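You operate a simulated robot arm through the tools that you are given. There is no shell and no other tool. Be economical: measure what you need, move in short steps, check, and stop when the job is done.

You run a simulated robot arm. Do the job below in one go: nothing can be reset, and whatever is moved stays where it is left.

TASK
Swap the orange module in the checker for the green one and press check once.
Fine: stand the orange one on the bench; the carriage ends pushed home. Set down upright: what you pick out. Where these are worked on the way, their far stop is far enough and under half their travel is too little: teal carriage.

Only the result counts: the job must be done as asked and must still hold three seconds after the hand-in. Knocking over, shifting, dropping, spilling or breaking anything else fails it.

THE ROBOT
A 6-joint arm with a two-finger parallel gripper, fixed in place. Base frame: the origin is at the foot of the arm, x ahead of it, y to its left, z up; the work surface is at about z = 0. Readings come in mm, rad, newtons and seconds.
With the tool pointing down near the work surface it reaches from about 140 to 580 mm from the base axis. Its first joint turns from -1.152 to 1.152 rad. Payload 2.1 kg.
The TCP is the grasp point between the finger pads, 30 mm short of the fingertips. In the tool frame z runs along the fingers and y along their closing line. Largest opening 94 mm; finger width 28, thickness 10; the body of the gripper, 50 by 96 mm, starts 55 mm behind the TCP.
Orientation is told as [roll, pitch, yaw] about the base's x, y, z axes, in that order, counted from this pose: with the fingers straight down and closing along the base's y, the tool's x points along the base's -x, its y along +y and its z along -z.

THE INTERFACE
- The arm moves only by the tool play_rows. Its argument "deltas" is a list of rows, each an object of numbers (a shift or turn left out is 0, a gripper value left out holds the last): "x", "y", "z": the shift along the tool's x, y, z in mm; "rx", "ry", "rz": the turn, a rotation vector about the tool's x, y, z in rad; "jaw": the gripper command, from -1 (shut) to 1 (fully open), values between in proportion. In form: [{"x": .., "y": .., "z": .., "rx": .., "ry": .., "rz": .., "jaw": ..}, ...]. A call has 1 to 10 rows; each row shifts and turns the commanded pose from where the row before left it, along the tool's axes as they then stand. Rows are played at 5 a second. More than 50 mm and 0.15 rad between two rows, or a gripper value outside its range, and nothing of the call is played. A pose out of reach is approached as far as the arm can. The call stops where the force on the tool passes 90 N (or 10 N more than at its start, if that is more) or the arm is blocked; 0.2 s more then pass. Each finger travels about 72 mm/s and halts on what it meets, pressing with about 44 N; the grip force reading is that of the motor and also rises with nothing between the fingers. The clock runs only during rows and for 0.2 s after the last one: add rows that do not move to give the fingers time. It gives the time, the measured TCP pose, the force on the tool (base axes), the opening and the grip force at its end, in the units of the frame above (readings bear some noise), with the torque about the TCP (base axes, N m) and any sound that the robot's microphone picked up.
- Cameras (640 x 400 px; columns grow to the right, rows downward): "scene" is fixed at [27, -356.6, 482.2]; the picture's right is [0.95, -0.32, 0.00], its down [-0.19, -0.58, -0.79] and it looks along [0.25, 0.75, -0.61] (base axes); focal length 214 px, centre (320, 200). "wrist" rides on the gripper at [76, 14, -103] in the tool frame; the picture's right is [-0.18, 0.98, 0.00], its down [-0.75, -0.14, -0.64] and it looks along [-0.63, -0.12, 0.77] (tool axes); focal length 243 px, centre (320, 200).
- capture(camera): a new picture of that camera. The clock stands still meanwhile.
- probe_pixels(camera, pixels): for up to 12 pixels [column, row] of the newest picture of that camera ("zoom" is the newest enlarged one), the place [x, y, z] in the base frame of the surface seen there, good to about 2 mm. The clock stands still meanwhile.
- zoom(camera, box): a new picture of the part [left, top, right, bottom] of that camera's present view, enlarged. The clock stands still meanwhile.
- hand_in(): hands the job in; it is judged then, once.

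Work in short steps. Measure before you move; look again where a grasp or a placing could have gone wrong, and mend it. You have 80 turns and 38 pictures in all, those below and enlarged ones among them. Open the gripper and draw the arm clear of the work before you hand the job in, unless the task says otherwise; then end with one line.

The tools are called after "Call:" by a JSON object that holds its "name" and its "arguments". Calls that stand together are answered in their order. play_rows: Moves the arm, as the interface text tells. Its arguments: {"type":"object","properties":{"deltas":{"type":"array","items":{"type":"object","properties":{"x":{"type":"number"},"y":{"type":"number"},"z":{"type":"number"},"rx":{"type":"number"},"ry":{"type":"number"},"rz":{"type":"number"},"jaw":{"type":"number"}}}}},"required":["deltas"]} The other tools are called the same way: capture (camera) takes a picture; probe_pixels (camera, pixels) gives the place of the surface under pixels of a picture; zoom (camera, box) takes an enlarged picture of a part of a camera's view; hand_in () hands the job in.

At the start:

```text
time: 0.0
tcp_pos: [316.0, -193.0, 343.9]
ee_rot: [0.0, -0.003, 0.004]
contact_force: [0.0, -0.2, -0.3]
wrist_torque: [0.02, -0.02, -0.01]
grip_width: 93.8
finger_force: 0.0
```

scene: 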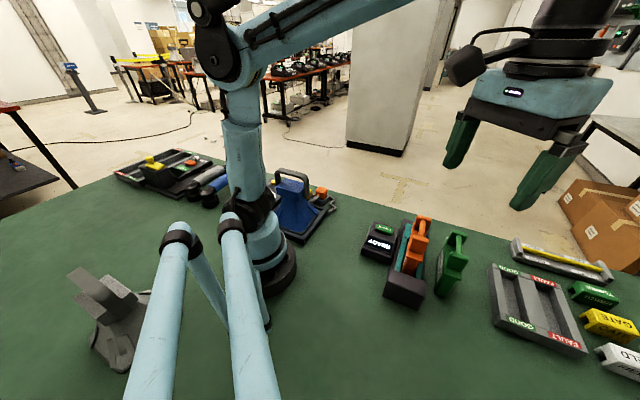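
wrist: 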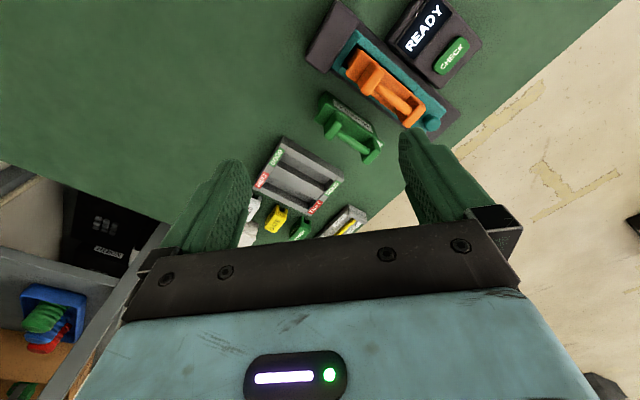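

The checker with the orange module sits around scene (405,260), with the green module at (452,262). I'll zoom in on both cameras.

Call:
{"name": "zoom", "arguments": {"camera": "scene", "box": [340, 200, 500, 320]}}

Call:
{"name": "zoom", "arguments": {"camera": "wrist", "box": [230, 0, 490, 180]}}

```text
3.33 times, centred on (420, 260) of scene
```

zoom: 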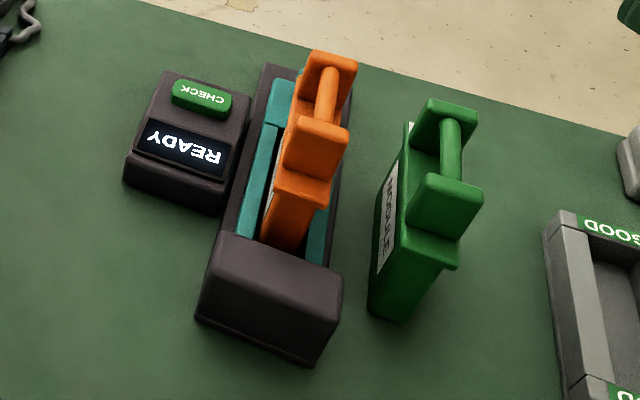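

```text
2.22 times, centred on (360, 90) of wrist
```

zoom: 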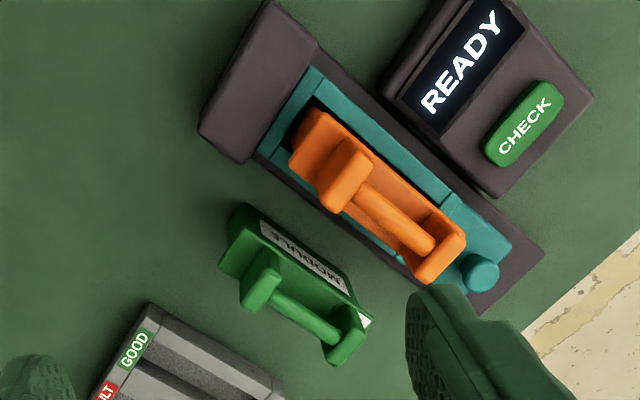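

The teal carriage carries the orange module, has a knob at its outer end and runs into a dark housing. I'll probe the key points in the wrist zoom.

Call:
{"name": "probe_pixels", "arguments": {"camera": "zoom", "pixels": [[483, 268], [360, 195], [430, 240], [310, 130], [450, 245], [525, 115], [510, 245], [270, 50], [262, 285], [335, 335], [300, 312], [545, 250]]}}

Call:
{"name": "probe_pixels", "arguments": {"camera": "wrist", "pixels": [[321, 32], [342, 62], [368, 33], [424, 120], [437, 132], [411, 78], [330, 100], [372, 150], [345, 98], [340, 120], [310, 55], [420, 95]]}}

```text
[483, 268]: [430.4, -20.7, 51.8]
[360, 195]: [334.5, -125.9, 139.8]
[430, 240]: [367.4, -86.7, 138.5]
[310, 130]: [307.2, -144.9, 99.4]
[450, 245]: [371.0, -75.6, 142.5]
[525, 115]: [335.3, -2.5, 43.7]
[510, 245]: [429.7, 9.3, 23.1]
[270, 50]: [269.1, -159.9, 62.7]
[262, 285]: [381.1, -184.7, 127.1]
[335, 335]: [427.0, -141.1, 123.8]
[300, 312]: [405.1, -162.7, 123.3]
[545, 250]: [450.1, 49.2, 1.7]
```

```text
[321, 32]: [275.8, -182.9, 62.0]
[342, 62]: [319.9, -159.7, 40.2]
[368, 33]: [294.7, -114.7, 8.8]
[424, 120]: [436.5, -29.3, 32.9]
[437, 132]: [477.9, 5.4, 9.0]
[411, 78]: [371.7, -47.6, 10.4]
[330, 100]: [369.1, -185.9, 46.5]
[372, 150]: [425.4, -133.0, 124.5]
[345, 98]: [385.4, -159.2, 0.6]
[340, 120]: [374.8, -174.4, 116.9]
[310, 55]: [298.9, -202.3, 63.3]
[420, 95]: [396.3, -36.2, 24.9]
```

The modules run along roughly 45° in base xy. I'll turn the tool about +0.8 rad of yaw so the fingers close across that line, then look again.

Call:
{"name": "play_rows", "arguments": {"deltas": [{"rz": -0.13}, {"rz": -0.13}, {"rz": -0.13}, {"rz": -0.13}, {"rz": -0.13}, {"rz": -0.13}, {}]}}

Call:
{"name": "capture", "arguments": {"camera": "wrist"}}

```text
time: 1.6
tcp_pos: [315.8, -192.7, 343.5]
ee_rot: [-0.002, -0.001, 0.784]
contact_force: [0.5, 0.1, -0.1]
wrist_torque: [0.04, -0.01, 0.0]
grip_width: 93.9
finger_force: 0.0
```

```text
33 pictures are left
```

wrist: 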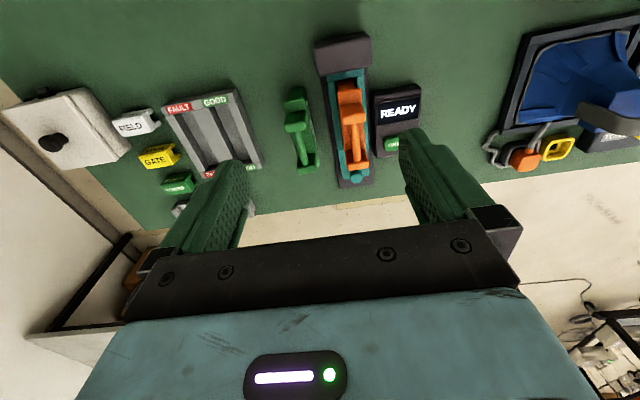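

Good view, with the checker axis nearly vertical in the image. I'll zoom in and probe for its geometry.

Call:
{"name": "zoom", "arguments": {"camera": "wrist", "box": [260, 20, 440, 200]}}

```text
2.22 times, centred on (350, 110) of wrist
```

zoom: 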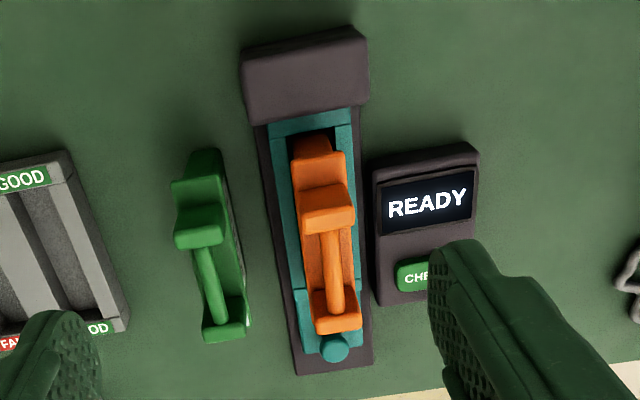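

I'll probe the handle bars, knob, tray edges and socket.

Call:
{"name": "probe_pixels", "arguments": {"camera": "zoom", "pixels": [[335, 346], [334, 245], [337, 285], [326, 215], [337, 320], [320, 148], [202, 265], [215, 310], [198, 235], [222, 330], [298, 366], [370, 355]]}}

Call:
{"name": "probe_pixels", "arguments": {"camera": "zoom", "pixels": [[275, 130], [350, 115], [250, 95], [365, 85], [408, 275], [418, 262], [347, 155], [285, 160], [305, 325], [358, 280], [310, 190], [205, 160]]}}

```text
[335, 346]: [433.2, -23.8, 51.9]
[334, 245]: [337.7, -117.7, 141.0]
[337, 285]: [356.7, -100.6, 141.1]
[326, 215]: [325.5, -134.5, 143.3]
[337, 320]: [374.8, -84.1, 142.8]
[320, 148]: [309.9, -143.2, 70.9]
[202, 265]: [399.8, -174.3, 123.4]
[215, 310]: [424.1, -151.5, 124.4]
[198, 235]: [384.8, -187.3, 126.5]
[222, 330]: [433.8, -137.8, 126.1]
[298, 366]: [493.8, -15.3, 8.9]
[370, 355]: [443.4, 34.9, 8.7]
```

```text
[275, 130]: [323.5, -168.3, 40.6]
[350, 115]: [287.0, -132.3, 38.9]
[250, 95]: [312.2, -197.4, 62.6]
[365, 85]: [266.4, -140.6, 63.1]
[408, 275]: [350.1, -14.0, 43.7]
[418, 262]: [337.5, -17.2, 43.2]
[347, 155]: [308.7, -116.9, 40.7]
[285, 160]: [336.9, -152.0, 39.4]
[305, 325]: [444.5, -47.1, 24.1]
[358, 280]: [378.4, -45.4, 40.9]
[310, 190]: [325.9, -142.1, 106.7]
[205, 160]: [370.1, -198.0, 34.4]
```

The checker axis lies at about 44.5°, knob top at (433,-24,52). I'll move above the knob with the jaw about 50 mm open and check before descending.

Call:
{"name": "play_rows", "arguments": {"deltas": [{"x": -40.4, "y": 7.3, "jaw": 0.06}, {"x": -40.4, "y": 7.3}, {"x": -40.4, "y": 7.3}, {"x": -40.4, "y": 7.3}, {"x": -40.4, "y": 7.3}, {"z": 45}, {"z": 45}, {"z": 45}, {"z": 45}, {}]}}

Call:
{"name": "capture", "arguments": {"camera": "wrist"}}

```text
time: 3.8
tcp_pos: [431.8, -24.3, 164.1]
ee_rot: [-0.002, -0.003, 0.783]
contact_force: [-0.2, -0.4, 0.4]
wrist_torque: [0.0, -0.01, 0.02]
grip_width: 50.0
finger_force: 0.1
```

```text
31 pictures are left
```

wrist: 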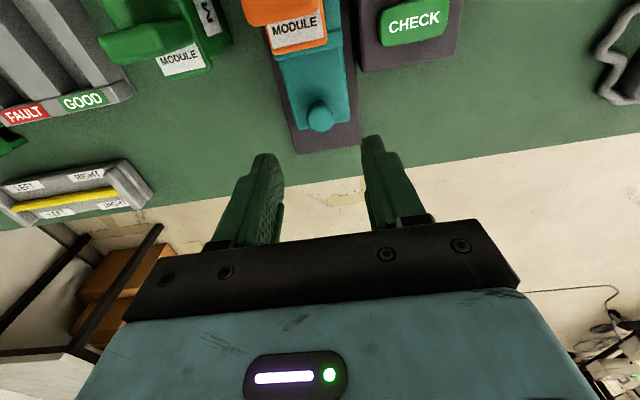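

The knob shows at (320,117) between the finger lines. I'll re-probe it and its surroundings from close up.

Call:
{"name": "probe_pixels", "arguments": {"camera": "wrist", "pixels": [[320, 110], [310, 117], [331, 117], [320, 126], [300, 120], [299, 30], [415, 15], [345, 60], [283, 70], [365, 65], [303, 148], [358, 140]]}}

```text
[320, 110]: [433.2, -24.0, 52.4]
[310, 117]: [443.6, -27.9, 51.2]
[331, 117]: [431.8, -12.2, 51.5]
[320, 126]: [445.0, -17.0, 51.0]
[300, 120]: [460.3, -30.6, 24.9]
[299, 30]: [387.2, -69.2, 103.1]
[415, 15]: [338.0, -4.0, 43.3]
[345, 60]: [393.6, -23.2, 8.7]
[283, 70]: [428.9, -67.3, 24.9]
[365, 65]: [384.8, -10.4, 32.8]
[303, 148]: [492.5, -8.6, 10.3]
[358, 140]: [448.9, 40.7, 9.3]
```

Knob centre is about (436.5,-20.5), plate at z≈25. I'll shift 6 mm outward, descend to TCP z≈61 and close.

Call:
{"name": "play_rows", "arguments": {"deltas": [{"x": -6, "z": 30}, {"z": 40}, {"z": 33}, {"jaw": -1}, {}, {}, {}, {}]}}

```text
time: 5.6
tcp_pos: [438.2, -21.9, 62.8]
ee_rot: [-0.004, -0.001, 0.78]
contact_force: [10.7, -7.2, -19.0]
wrist_torque: [0.04, -0.28, -0.03]
grip_width: 25.5
finger_force: 45.3
```

Something is gripped at 25.5 mm width with some side force. I'll look.

Call:
{"name": "capture", "arguments": {"camera": "wrist"}}

Call:
{"name": "zoom", "arguments": {"camera": "scene", "box": [340, 160, 500, 320]}}

```text
30 pictures are left
```

wrist: 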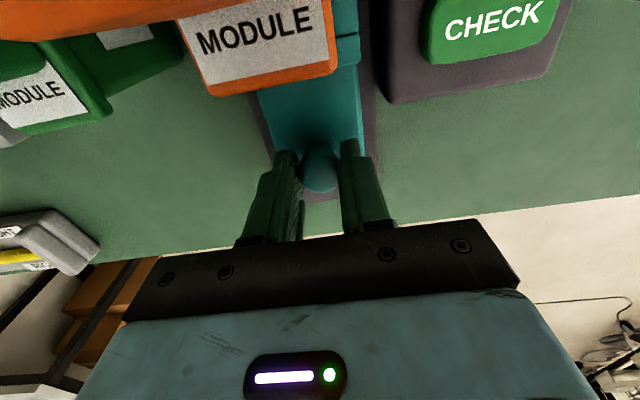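

```text
2.50 times, centred on (420, 240) of scene
```

zoom: 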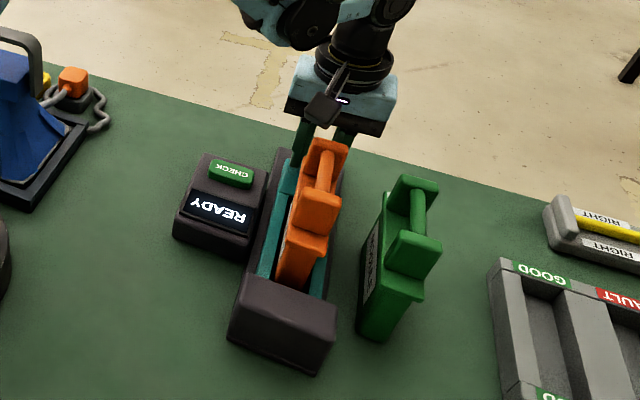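

The knob is between the pads. I'll pull outward along the axis (tool -x) in small steps.

Call:
{"name": "play_rows", "arguments": {"deltas": [{"x": -6}, {"x": -8}, {"x": -8}, {"x": -8}]}}

```text
time: 6.6
tcp_pos: [460.3, -0.1, 61.5]
ee_rot: [-0.004, -0.001, 0.779]
contact_force: [14.6, -15.3, -18.8]
wrist_torque: [-0.19, -0.02, -0.01]
grip_width: 25.4
finger_force: 44.6
```

It moves freely, with a small lateral load along -n, so I'll ease y by -1 and keep pulling.

Call:
{"name": "play_rows", "arguments": {"deltas": [{"x": -8, "y": -0.7}, {"x": -8}, {"x": -8}, {"x": -8}, {"x": -8}]}}

```text
time: 7.8
tcp_pos: [488.6, 30.2, 61.4]
ee_rot: [-0.004, -0.005, 0.782]
contact_force: [-7.5, -10.0, 0.6]
wrist_torque: [-0.22, 0.25, 0.0]
grip_width: 22.7
finger_force: 44.6
```

Grip width fell to 22.7, so the knob may be slipping at the stop. I'll check.

Call:
{"name": "capture", "arguments": {"camera": "wrist"}}

Call:
{"name": "zoom", "arguments": {"camera": "scene", "box": [340, 160, 500, 320]}}

```text
28 pictures are left
```

wrist: 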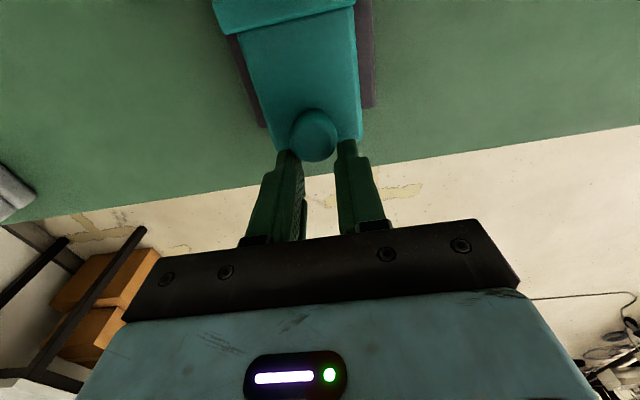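

```text
2.50 times, centred on (420, 240) of scene
```

zoom: 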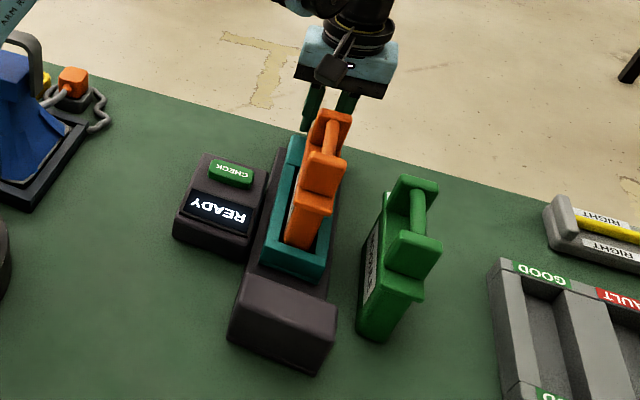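

The pads slid to the knob's outer side. I'll probe the knob's current position.

Call:
{"name": "probe_pixels", "arguments": {"camera": "wrist", "pixels": [[315, 125], [293, 132], [335, 132], [318, 112], [318, 150]]}}

```text
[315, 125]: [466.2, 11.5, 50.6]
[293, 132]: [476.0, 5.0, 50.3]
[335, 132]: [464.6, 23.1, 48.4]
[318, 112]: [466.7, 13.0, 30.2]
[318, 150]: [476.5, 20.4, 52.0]
```

Knob centre is now about (470,14), so the carriage moved ~48 mm. I'll reopen, move back 24 mm, regrip and pull gently to confirm the stop.

Call:
{"name": "play_rows", "arguments": {"deltas": [{"jaw": 0.0}, {}, {"x": 12}, {"x": 12}, {"jaw": -1}, {}, {}, {}]}}

Call:
{"name": "play_rows", "arguments": {"deltas": [{"x": -4}, {"x": -4}, {"x": -3}, {}]}}

```text
time: 9.6
tcp_pos: [471.1, 11.3, 62.0]
ee_rot: [-0.003, -0.002, 0.779]
contact_force: [1.0, -2.5, 0.3]
wrist_torque: [0.15, -0.11, 0.01]
grip_width: 25.2
finger_force: 44.8
```

```text
time: 10.6
tcp_pos: [476.7, 17.7, 62.1]
ee_rot: [0.004, 0.011, 0.779]
contact_force: [-31.3, -24.6, -1.9]
wrist_torque: [-0.4, 0.51, 0.02]
grip_width: 25.2
finger_force: 45.0
```

Reaction of ~40 N along -d means the far stop is reached. I'll release, rise and look at the orange module.

Call:
{"name": "play_rows", "arguments": {"deltas": [{"x": 3, "jaw": 0.0}, {}, {"z": -45}, {"z": -45}, {"z": -45}, {"z": -35, "jaw": 0.3}, {"x": 40}, {"x": 20}, {}]}}

Call:
{"name": "capture", "arguments": {"camera": "wrist"}}

```text
time: 12.6
tcp_pos: [434.5, -25.8, 232.1]
ee_rot: [-0.003, -0.001, 0.783]
contact_force: [0.0, 0.0, -0.5]
wrist_torque: [0.02, -0.01, -0.03]
grip_width: 61.1
finger_force: 0.0
```

```text
26 pictures are left
```

wrist: 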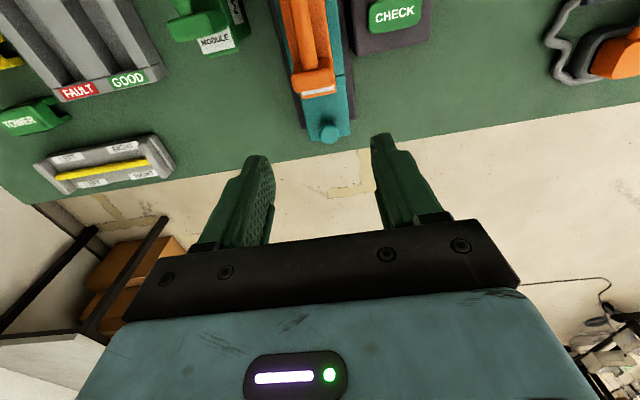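

I'll probe the bar (around (305,40)), its outer post (315,80) and the knob.

Call:
{"name": "probe_pixels", "arguments": {"camera": "wrist", "pixels": [[302, 20], [307, 45], [310, 62], [314, 75], [329, 130], [295, 75], [334, 72], [294, 30], [300, 60], [318, 60], [300, 5], [316, 90]]}}

```text
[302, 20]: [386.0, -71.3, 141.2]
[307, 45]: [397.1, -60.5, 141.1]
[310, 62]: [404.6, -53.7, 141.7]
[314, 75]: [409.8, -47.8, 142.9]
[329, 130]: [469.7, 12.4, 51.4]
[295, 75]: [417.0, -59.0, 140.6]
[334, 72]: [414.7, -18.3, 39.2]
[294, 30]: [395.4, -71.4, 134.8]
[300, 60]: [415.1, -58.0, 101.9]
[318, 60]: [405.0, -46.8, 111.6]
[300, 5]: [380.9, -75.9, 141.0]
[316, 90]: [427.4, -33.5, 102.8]
```

The bar runs through (385,-72), top z 141, body top about 102. I'll move over its middle, descend to TCP z≈138 and grip.

Call:
{"name": "play_rows", "arguments": {"deltas": [{"x": 34, "y": 1}, {"x": 34, "y": 0.9}, {"z": 40}, {"z": 35}, {"z": 19}, {}, {"jaw": -1}, {}, {}, {}]}}

Call:
{"name": "capture", "arguments": {"camera": "wrist"}}

```text
time: 14.8
tcp_pos: [384.9, -71.4, 136.0]
ee_rot: [-0.004, -0.001, 0.782]
contact_force: [-0.5, -0.7, 0.3]
wrist_torque: [-0.05, 0.01, 0.01]
grip_width: 15.4
finger_force: 44.5
```

```text
25 pictures are left
```

wrist: 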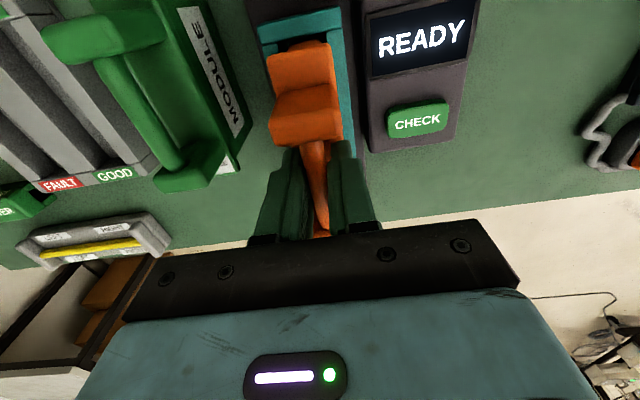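

Orange handle gripped at 15.4 mm; the seated pose is TCP (384.9,-71.4,136.0). I'll lift it straight up, slowly first.

Call:
{"name": "play_rows", "arguments": {"deltas": [{"z": -8}, {"z": -10}, {"z": -12}, {"z": -15}, {"z": -20}, {"z": -30}, {"z": -30}, {}]}}

Call:
{"name": "capture", "arguments": {"camera": "scene"}}

Call:
{"name": "capture", "arguments": {"camera": "wrist"}}

```text
time: 16.6
tcp_pos: [384.7, -72.4, 262.7]
ee_rot: [-0.003, -0.002, 0.78]
contact_force: [-0.5, 0.8, -2.6]
wrist_torque: [-0.02, -0.02, 0.01]
grip_width: 15.7
finger_force: 44.0
```

```text
24 pictures are left
```

scene: 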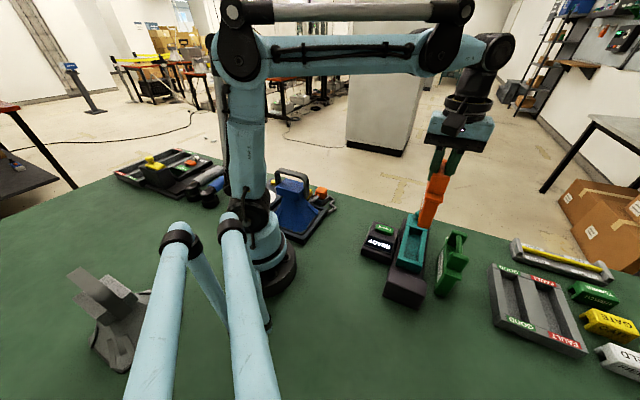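

```text
23 pictures are left
```

wrist: 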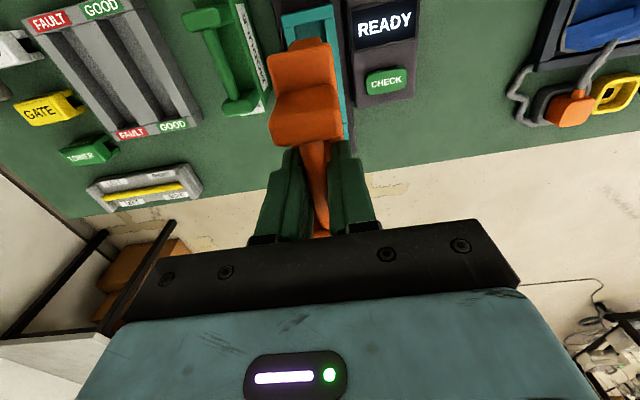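

The orange came out cleanly and the empty socket is visible. I'll probe possible bench spots, the nearby objects, and the module's lower end.

Call:
{"name": "probe_pixels", "arguments": {"camera": "scene", "pixels": [[490, 266], [495, 325], [384, 297], [420, 307], [438, 295], [440, 335], [440, 360], [430, 345], [400, 340], [422, 228], [432, 229], [418, 208]]}}

Call:
{"name": "zoom", "arguments": {"camera": "scene", "box": [370, 150, 490, 310]}}

```text
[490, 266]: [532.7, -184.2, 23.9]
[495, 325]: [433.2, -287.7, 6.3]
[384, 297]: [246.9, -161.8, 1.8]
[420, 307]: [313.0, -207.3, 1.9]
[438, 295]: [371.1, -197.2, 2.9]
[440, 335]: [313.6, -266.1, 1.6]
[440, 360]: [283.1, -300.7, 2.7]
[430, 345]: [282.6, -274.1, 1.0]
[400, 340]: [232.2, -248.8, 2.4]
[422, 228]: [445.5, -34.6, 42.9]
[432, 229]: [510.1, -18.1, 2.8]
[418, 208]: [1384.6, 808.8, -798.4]
```

```text
2.50 times, centred on (430, 230) of scene
```

zoom: 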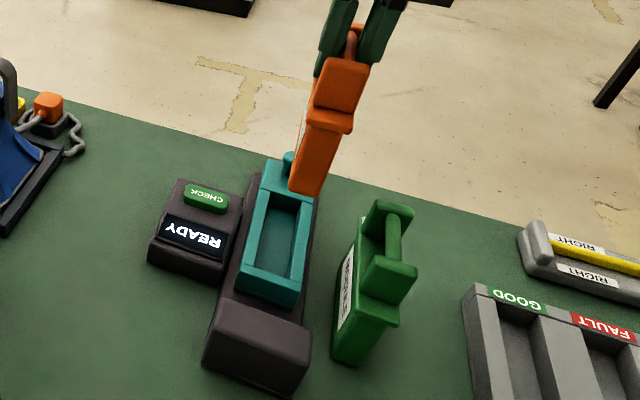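

Free spot at about (330,-285), clear of the housing corner (313,-207), the tray corner (433,-288) and the green module's end (371,-197). I'll carry it there, high enough to clear the green one.

Call:
{"name": "play_rows", "arguments": {"deltas": [{"x": 31.5, "y": -18.65}, {"x": 31.5, "y": -18.65}, {"x": 31.5, "y": -18.65}, {"x": 31.5, "y": -18.65}, {"x": 31.5, "y": -18.65}, {"x": 31.3, "y": -18.65}, {"z": 35}, {"z": 35}, {"z": 30}, {}]}}

Call:
{"name": "capture", "arguments": {"camera": "scene"}}

```text
time: 18.8
tcp_pos: [328.2, -282.4, 161.6]
ee_rot: [-0.001, -0.001, 0.782]
contact_force: [-0.2, -0.4, -3.0]
wrist_torque: [0.04, 0.01, 0.04]
grip_width: 15.7
finger_force: 43.4
```

```text
21 pictures are left
```

scene: 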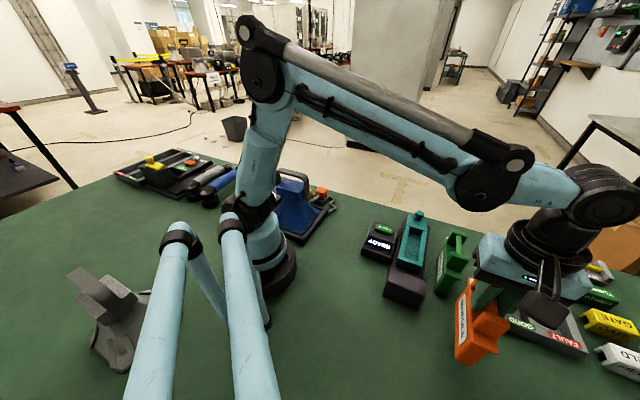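

It hangs clear over the spot. I'll lower to near contact, then in 1–2 mm steps watching force.

Call:
{"name": "play_rows", "arguments": {"deltas": [{"z": 15}, {"z": 14}, {"z": 8}, {"z": 2}, {"z": 1}, {}]}}

```text
time: 20.2
tcp_pos: [329.1, -283.0, 122.3]
ee_rot: [-0.001, -0.002, 0.782]
contact_force: [-0.6, 0.1, -2.7]
wrist_torque: [0.01, 0.06, -0.01]
grip_width: 15.7
finger_force: 43.7
```

No contact yet. I'll continue in 1 mm steps.

Call:
{"name": "play_rows", "arguments": {"deltas": [{"z": 1}, {"z": 1}, {"z": 1}, {}]}}

```text
time: 21.2
tcp_pos: [329.9, -285.0, 120.8]
ee_rot: [-0.004, -0.001, 0.783]
contact_force: [2.9, -2.3, 41.9]
wrist_torque: [0.09, -0.02, 0.01]
grip_width: 15.6
finger_force: 44.2
```

Contact at 42 N, so it stands at TCP z≈121. I'll ease up 1.5 mm, open moderately and rise.

Call:
{"name": "play_rows", "arguments": {"deltas": [{"z": -1.5}, {"jaw": -0.4}, {}, {}, {"jaw": 0.1}, {"z": -15}, {"z": -35}, {"z": -40}, {"z": -40}, {}]}}

Call:
{"name": "capture", "arguments": {"camera": "wrist"}}

```text
time: 23.4
tcp_pos: [328.4, -284.5, 253.0]
ee_rot: [-0.001, -0.003, 0.781]
contact_force: [-0.5, 0.1, 0.0]
wrist_torque: [0.03, 0.04, -0.02]
grip_width: 51.6
finger_force: 0.1
```

```text
20 pictures are left
```

wrist: 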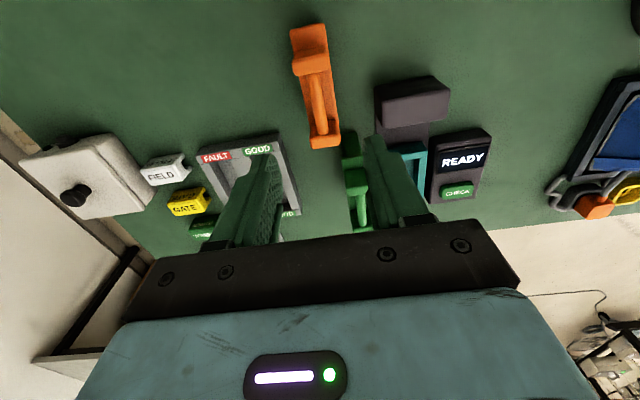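

Orange stands upright. I'll probe its handle posts to learn the offset between grip point and module ends, to copy on the green one.

Call:
{"name": "probe_pixels", "arguments": {"camera": "wrist", "pixels": [[293, 61], [328, 55], [310, 63], [316, 80], [323, 115], [325, 138], [313, 142], [340, 138], [308, 146], [343, 143], [290, 30], [325, 25]]}}

```text
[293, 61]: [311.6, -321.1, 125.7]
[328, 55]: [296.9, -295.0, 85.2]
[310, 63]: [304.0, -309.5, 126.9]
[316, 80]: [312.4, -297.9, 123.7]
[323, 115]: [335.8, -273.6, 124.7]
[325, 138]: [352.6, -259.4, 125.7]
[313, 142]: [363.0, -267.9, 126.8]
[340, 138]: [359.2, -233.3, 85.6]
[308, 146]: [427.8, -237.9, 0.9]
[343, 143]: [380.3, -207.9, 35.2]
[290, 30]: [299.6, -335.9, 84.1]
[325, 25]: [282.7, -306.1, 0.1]
```

I'll move out along +d past the green module at the same viewing geometry used for the orange, to measure its bar.

Call:
{"name": "play_rows", "arguments": {"deltas": [{"x": -42, "y": 5.8}, {"x": -42, "y": 5.8}, {"x": -42, "y": 5.8}, {"x": -42, "y": 5.8}, {"x": -42, "y": 5.8}, {"z": 30, "jaw": 0.3}, {}]}}

Call:
{"name": "capture", "arguments": {"camera": "wrist"}}

```text
time: 25.0
tcp_pos: [457.7, -115.3, 221.6]
ee_rot: [-0.003, -0.002, 0.78]
contact_force: [0.6, 0.4, 0.1]
wrist_torque: [0.0, 0.02, -0.02]
grip_width: 61.0
finger_force: 0.0
```

```text
19 pictures are left
```

wrist: 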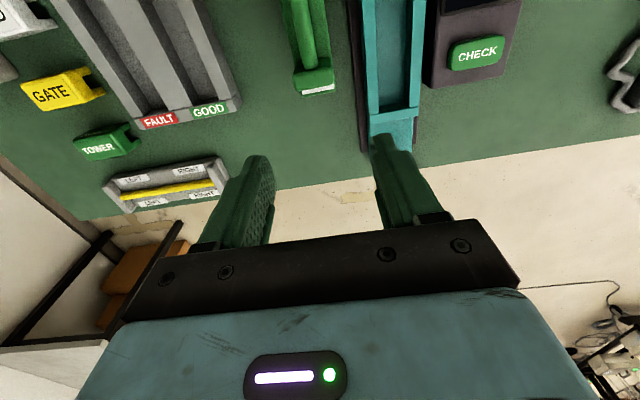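

I'll probe the green bar and outer post, plus the socket edges.

Call:
{"name": "probe_pixels", "arguments": {"camera": "wrist", "pixels": [[302, 15], [306, 40], [309, 58], [315, 75], [297, 78], [331, 72], [318, 91], [300, 3], [372, 105], [412, 103], [392, 95], [367, 20]]}}

```text
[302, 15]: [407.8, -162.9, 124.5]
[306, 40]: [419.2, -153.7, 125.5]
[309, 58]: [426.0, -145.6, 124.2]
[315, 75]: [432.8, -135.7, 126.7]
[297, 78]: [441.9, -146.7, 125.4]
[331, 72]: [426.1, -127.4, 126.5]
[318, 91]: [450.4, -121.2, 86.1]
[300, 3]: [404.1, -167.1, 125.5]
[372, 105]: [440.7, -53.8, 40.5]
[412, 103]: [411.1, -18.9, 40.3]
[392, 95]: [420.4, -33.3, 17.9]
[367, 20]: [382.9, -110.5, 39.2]
```

Matching post and label offsets puts the equivalent grip point on the green at about (408.5,-160), TCP z≈120.5. I'll move there and grip.

Call:
{"name": "play_rows", "arguments": {"deltas": [{"x": 33, "y": 1.2}, {"x": 33, "y": 1.2}, {"z": 40}, {"z": 40}, {"z": 21}, {}, {"jaw": -1}, {}, {}, {}]}}

Call:
{"name": "capture", "arguments": {"camera": "wrist"}}

```text
time: 27.2
tcp_pos: [409.1, -159.9, 120.9]
ee_rot: [-0.002, -0.002, 0.783]
contact_force: [0.8, -0.5, 0.0]
wrist_torque: [-0.01, -0.01, 0.02]
grip_width: 15.7
finger_force: 44.0
```

```text
18 pictures are left
```

wrist: 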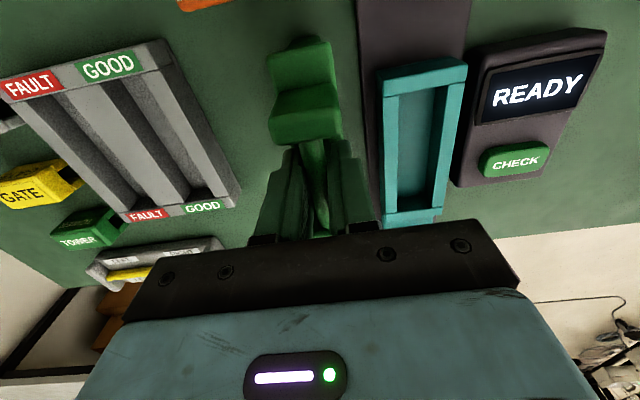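

The inner post sits at the same pixels as the orange did (270–343, 140), so the grip is equivalent. I'll lift and carry it over the socket.

Call:
{"name": "play_rows", "arguments": {"deltas": [{"z": -10}, {"z": -25}, {"z": -30}, {"z": -30}, {"x": -15.1, "y": 26.6}, {"x": -15.1, "y": 26.6}, {"x": -15.1, "y": 26.5}, {}, {}]}}

Call:
{"name": "capture", "arguments": {"camera": "wrist"}}

Call:
{"name": "zoom", "arguments": {"camera": "scene", "box": [370, 150, 490, 310]}}

```text
time: 29.2
tcp_pos: [385.6, -72.5, 214.7]
ee_rot: [-0.003, 0.0, 0.782]
contact_force: [0.8, 0.3, -3.0]
wrist_torque: [0.01, 0.0, 0.0]
grip_width: 15.9
finger_force: 44.0
```

```text
17 pictures are left
```

wrist: 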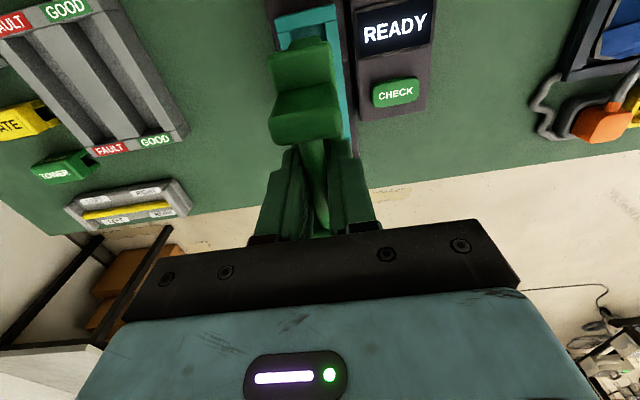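

```text
2.50 times, centred on (430, 230) of scene
```

zoom: 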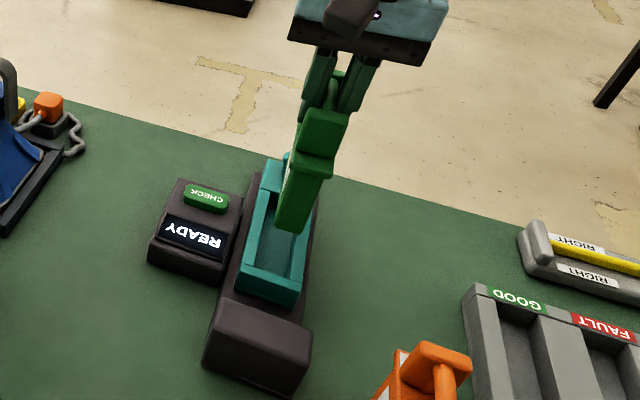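

It is aligned to within about 1 mm. I'll descend to just above the socket, then in small steps.

Call:
{"name": "play_rows", "arguments": {"deltas": [{"z": 25}, {"z": 20}, {"z": 4}, {"z": 4}, {"z": 4}, {"z": 4}, {}]}}

```text
time: 30.8
tcp_pos: [384.7, -71.4, 155.0]
ee_rot: [-0.002, -0.004, 0.781]
contact_force: [0.1, 1.0, -2.4]
wrist_torque: [-0.02, 0.0, -0.02]
grip_width: 15.9
finger_force: 43.8
```

The bottom is just inside the rim with no contact force. Continuing down.

Call:
{"name": "play_rows", "arguments": {"deltas": [{"z": 4}, {"z": 4}, {"z": 4}, {"z": 3}, {"z": 2}, {}]}}

```text
time: 32.2
tcp_pos: [384.8, -71.9, 136.9]
ee_rot: [-0.001, -0.001, 0.782]
contact_force: [0.0, -0.2, -3.0]
wrist_torque: [-0.02, -0.02, 0.01]
grip_width: 15.7
finger_force: 44.3
```

It slid in without resistance and is near seating height. I'll finish in 1 mm steps until contact.

Call:
{"name": "play_rows", "arguments": {"deltas": [{"z": 1}, {"z": 1}, {"z": 0.5}, {}]}}

```text
time: 33.2
tcp_pos: [385.4, -73.0, 134.7]
ee_rot: [-0.003, -0.002, 0.779]
contact_force: [2.6, -3.0, 41.7]
wrist_torque: [0.02, -0.05, -0.02]
grip_width: 15.8
finger_force: 43.6
```

Seated with 42 N of contact. I'll ease, release, rise, and move out beyond the knob with closed fingers.

Call:
{"name": "play_rows", "arguments": {"deltas": [{"z": -1.5}, {"jaw": -0.4}, {}, {}, {"jaw": 0.1}, {"z": -15}, {"z": -35}, {"z": -35}, {"x": -30}, {}]}}

Call:
{"name": "play_rows", "arguments": {"deltas": [{"x": -45, "jaw": -1}, {"x": -45}, {"x": -40}, {}, {}]}}

Call:
{"name": "capture", "arguments": {"camera": "wrist"}}

Call:
{"name": "zoom", "arguments": {"camera": "scene", "box": [370, 150, 490, 310]}}

```text
time: 35.4
tcp_pos: [406.0, -50.4, 220.7]
ee_rot: [-0.003, -0.002, 0.78]
contact_force: [-0.6, 0.1, 0.5]
wrist_torque: [0.02, 0.01, -0.04]
grip_width: 51.7
finger_force: 0.1
```

```text
time: 36.6
tcp_pos: [500.2, 40.6, 221.6]
ee_rot: [-0.002, -0.001, 0.782]
contact_force: [0.4, 0.2, -0.1]
wrist_torque: [0.0, -0.02, 0.05]
grip_width: 0.1
finger_force: 32.6
```

```text
15 pictures are left
```

wrist: 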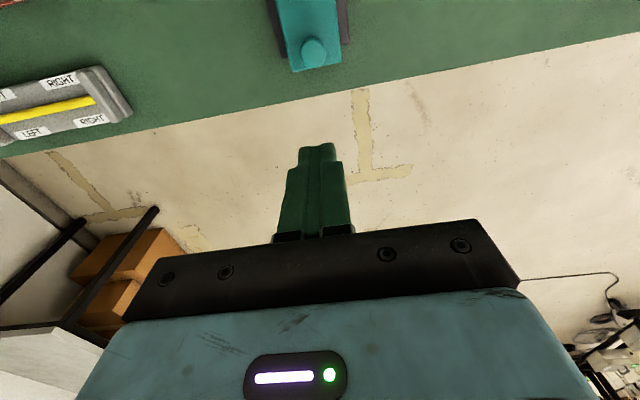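

```text
2.50 times, centred on (430, 230) of scene
```

zoom: 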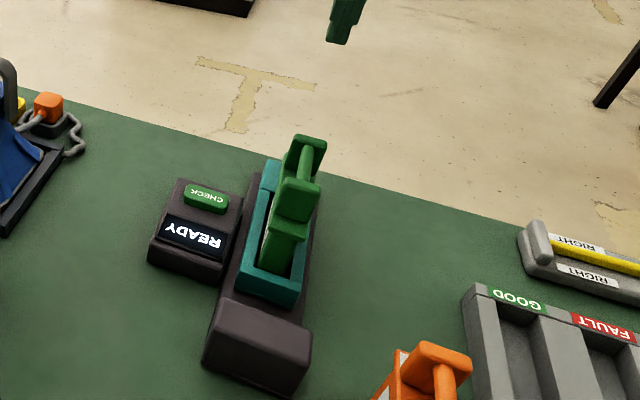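

Green is seated upright. I'll lower the closed fingers outside the knob (TCP z≈64), then push inward along -d.

Call:
{"name": "play_rows", "arguments": {"deltas": [{"z": 40}, {"z": 40}, {"z": 40}, {"z": 37}, {"x": 6}, {}]}}

Call:
{"name": "play_rows", "arguments": {"deltas": [{"x": 6}, {"x": 6}, {"x": 6}, {"x": 6}, {"x": 6}, {"x": 6}, {"x": 6}]}}

```text
time: 38.0
tcp_pos: [495.4, 37.6, 64.3]
ee_rot: [-0.001, -0.002, 0.783]
contact_force: [-0.2, -0.2, -0.8]
wrist_torque: [0.0, -0.01, -0.03]
grip_width: 0.0
finger_force: 32.7
```

```text
time: 39.6
tcp_pos: [466.1, 8.1, 63.6]
ee_rot: [-0.003, -0.002, 0.782]
contact_force: [0.5, 0.2, 0.4]
wrist_torque: [-0.03, -0.03, 0.0]
grip_width: 0.1
finger_force: 33.1
```

Low resistance so far; home should come near TCP (455,-2). I'll push on in small steps to the stop.

Call:
{"name": "play_rows", "arguments": {"deltas": [{"x": 5}, {"x": 5}, {"x": 3}, {"x": 2}, {"x": 2}, {"x": 2}, {"x": 2}]}}

```text
time: 41.2
tcp_pos: [456.6, -1.3, 65.4]
ee_rot: [-0.009, -0.035, 0.789]
contact_force: [67.4, 43.2, 2.1]
wrist_torque: [0.94, -0.51, 0.32]
grip_width: 0.0
finger_force: 32.7
```

Firm stop (80 N) at the expected home position. I'll back off, rise and check.

Call:
{"name": "play_rows", "arguments": {"deltas": [{"x": -10}, {"x": -15}, {"z": -45}, {"z": -45}, {"z": -45}, {"z": -25}, {}]}}

Call:
{"name": "zoom", "arguments": {"camera": "scene", "box": [340, 180, 500, 310]}}

Call:
{"name": "capture", "arguments": {"camera": "wrist"}}

```text
time: 42.8
tcp_pos: [468.2, 8.9, 222.4]
ee_rot: [-0.001, -0.002, 0.782]
contact_force: [0.0, -1.2, 0.1]
wrist_torque: [0.01, 0.0, 0.06]
grip_width: 0.0
finger_force: 33.1
```

```text
3.08 times, centred on (420, 245) of scene
```

zoom: 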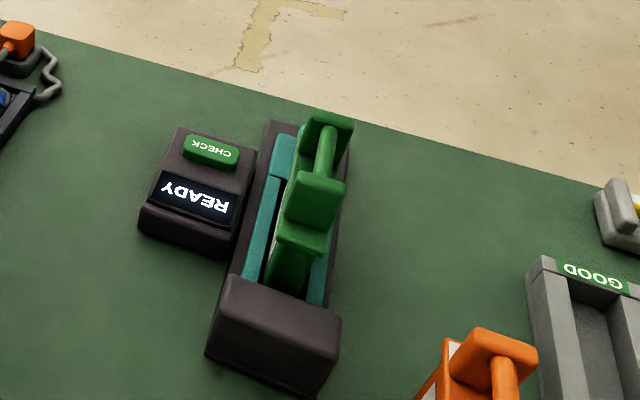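

```text
12 pictures are left
```

wrist: 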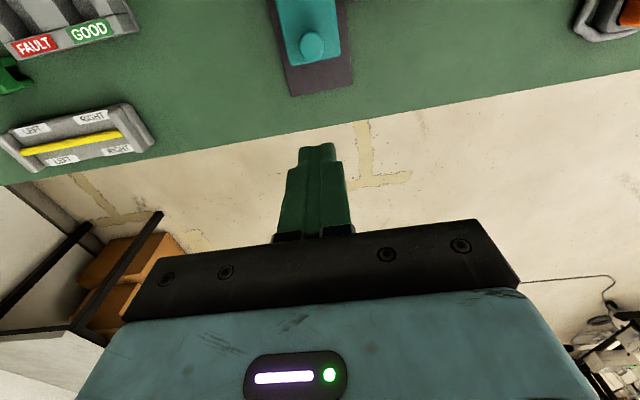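

Carriage is home against the housing as at the start. I'll probe the knob here and the CHECK button corners in the scene zoom.

Call:
{"name": "probe_pixels", "arguments": {"camera": "wrist", "pixels": [[312, 43], [300, 46], [324, 46], [312, 57]]}}

Call:
{"name": "probe_pixels", "arguments": {"camera": "zoom", "pixels": [[211, 151], [189, 146], [235, 158], [203, 140], [217, 163], [165, 165], [200, 200], [245, 165]]}}

```text
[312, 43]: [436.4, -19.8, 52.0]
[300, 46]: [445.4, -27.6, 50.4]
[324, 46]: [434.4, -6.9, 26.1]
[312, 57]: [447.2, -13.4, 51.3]
```

```text
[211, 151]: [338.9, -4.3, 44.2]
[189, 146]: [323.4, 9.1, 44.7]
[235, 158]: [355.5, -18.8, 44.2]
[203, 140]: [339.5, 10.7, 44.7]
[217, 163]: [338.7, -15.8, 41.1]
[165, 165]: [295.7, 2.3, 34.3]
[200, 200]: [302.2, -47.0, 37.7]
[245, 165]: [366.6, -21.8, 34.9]
```

Button centre is about (339,-3.5), top z≈44. I'll go above it with closed fingers, offset 4 mm away from the green handle for clearance.

Call:
{"name": "play_rows", "arguments": {"deltas": [{"x": 10, "y": 40}, {"x": 40, "y": 26}, {"x": 40, "y": 20.5}, {"x": 10.3}, {"z": 40}, {"z": 40}, {"z": 35}, {}]}}

Call:
{"name": "zoom", "arguments": {"camera": "scene", "box": [320, 160, 480, 310]}}

Call:
{"name": "capture", "arguments": {"camera": "wrist"}}

```text
time: 44.6
tcp_pos: [335.0, 1.7, 108.2]
ee_rot: [-0.002, -0.001, 0.783]
contact_force: [0.0, 0.2, 0.1]
wrist_torque: [0.01, 0.01, -0.01]
grip_width: 0.0
finger_force: 33.0
```

```text
2.67 times, centred on (400, 235) of scene
```

zoom: 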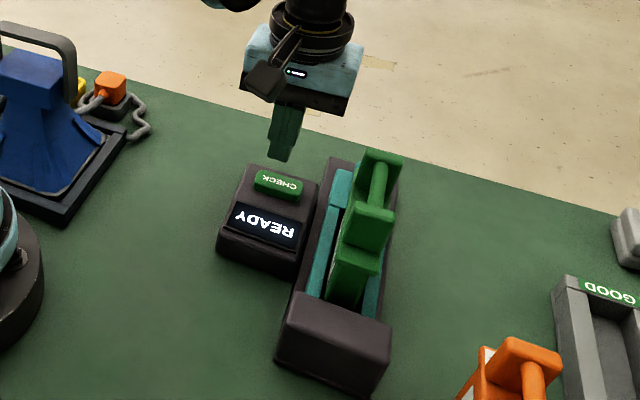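

```text
10 pictures are left
```

wrist: 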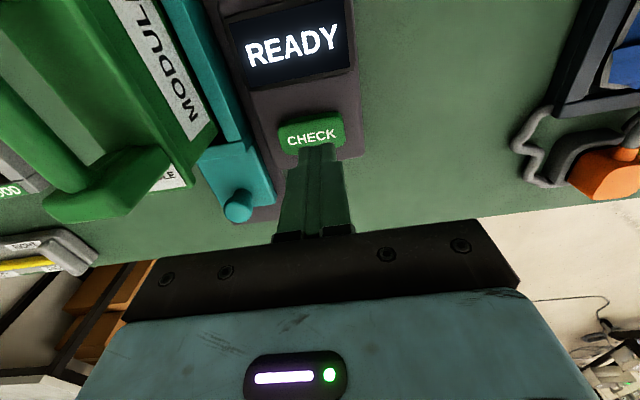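

Well aligned with clearance to the handle. I'll trim y by -2 and press down in fine steps until force builds, without retracting in between.

Call:
{"name": "play_rows", "arguments": {"deltas": [{"z": 15, "y": -2}, {"z": 12}, {"z": 3}, {"z": 2}, {"z": 2}, {"z": 1}, {"z": 1}, {"z": 1}]}}

```text
time: 46.4
tcp_pos: [337.0, -0.9, 72.5]
ee_rot: [0.0, -0.001, 0.783]
contact_force: [0.2, 0.1, -0.5]
wrist_torque: [-0.03, -0.01, -0.01]
grip_width: 0.1
finger_force: 32.9
```

No force yet (tips near 42). Continuing down in 1 mm steps.

Call:
{"name": "play_rows", "arguments": {"deltas": [{"z": 1}, {"z": 1}, {"z": 1}, {}]}}

```text
time: 47.4
tcp_pos: [336.4, -0.2, 70.7]
ee_rot: [-0.001, -0.003, 0.781]
contact_force: [1.0, -2.0, 1.9]
wrist_torque: [-0.04, -0.01, -0.04]
grip_width: 0.1
finger_force: 33.2
```

Slight contact now (about 2 N). I'll press further.

Call:
{"name": "play_rows", "arguments": {"deltas": [{"z": 1}, {"z": 1}, {"z": 1}, {}]}}

Call:
{"name": "capture", "arguments": {"camera": "wrist"}}

```text
time: 48.4
tcp_pos: [338.0, -0.1, 67.1]
ee_rot: [-0.001, -0.002, 0.781]
contact_force: [-0.4, 2.6, 4.0]
wrist_torque: [0.05, -0.02, 0.02]
grip_width: 0.0
finger_force: 33.0
heard: click
```

```text
9 pictures are left
```

wrist: 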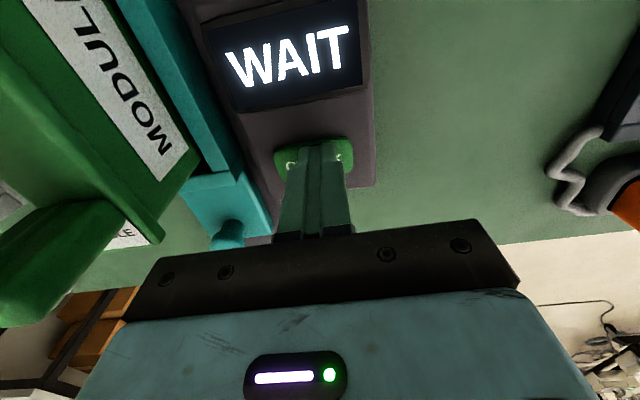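

A click was heard and the display reads WAIT. I'll lift straight up and wait a few seconds.

Call:
{"name": "play_rows", "arguments": {"deltas": [{"z": -20}, {"z": -40}, {"z": -45}, {"z": -45}, {"jaw": 0.3}, {}, {}, {}, {}, {}]}}

Call:
{"name": "capture", "arguments": {"camera": "wrist"}}

Call:
{"name": "capture", "arguments": {"camera": "scene"}}

```text
time: 50.6
tcp_pos: [337.3, -0.7, 216.9]
ee_rot: [-0.002, -0.002, 0.782]
contact_force: [0.8, -0.1, -0.2]
wrist_torque: [-0.03, 0.03, 0.0]
grip_width: 61.3
finger_force: 0.0
```

```text
8 pictures are left
```

wrist: 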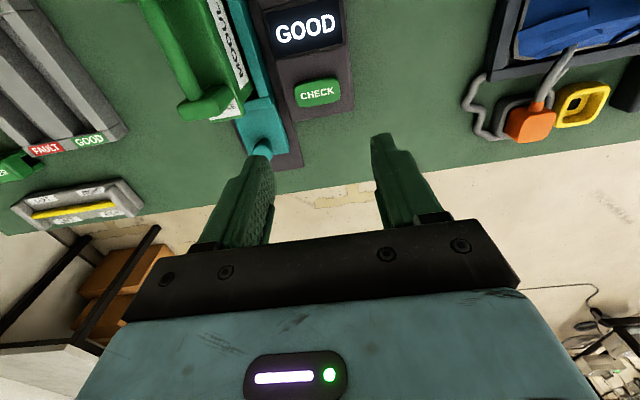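

```text
7 pictures are left
```

scene: 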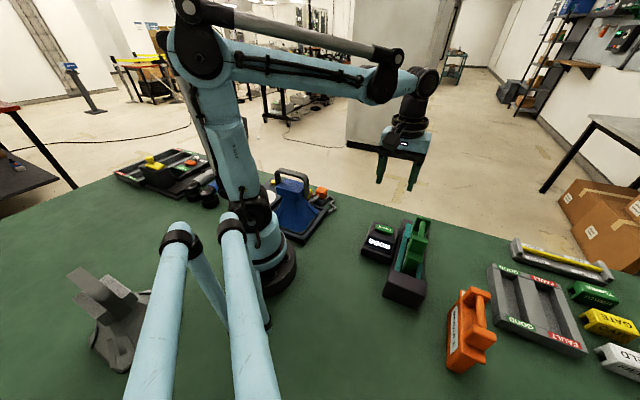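

The display reads GOOD, the orange stands upright on the bench, the carriage is home and the open gripper is clear. Handing in.

Call:
{"name": "hand_in", "arguments": {}}

```text
The job is handed in.
```

The green module is in the checker in place of the orange one. The carriage is pushed home, check was pressed once and the display read GOOD. The orange module stands upright on the bench.
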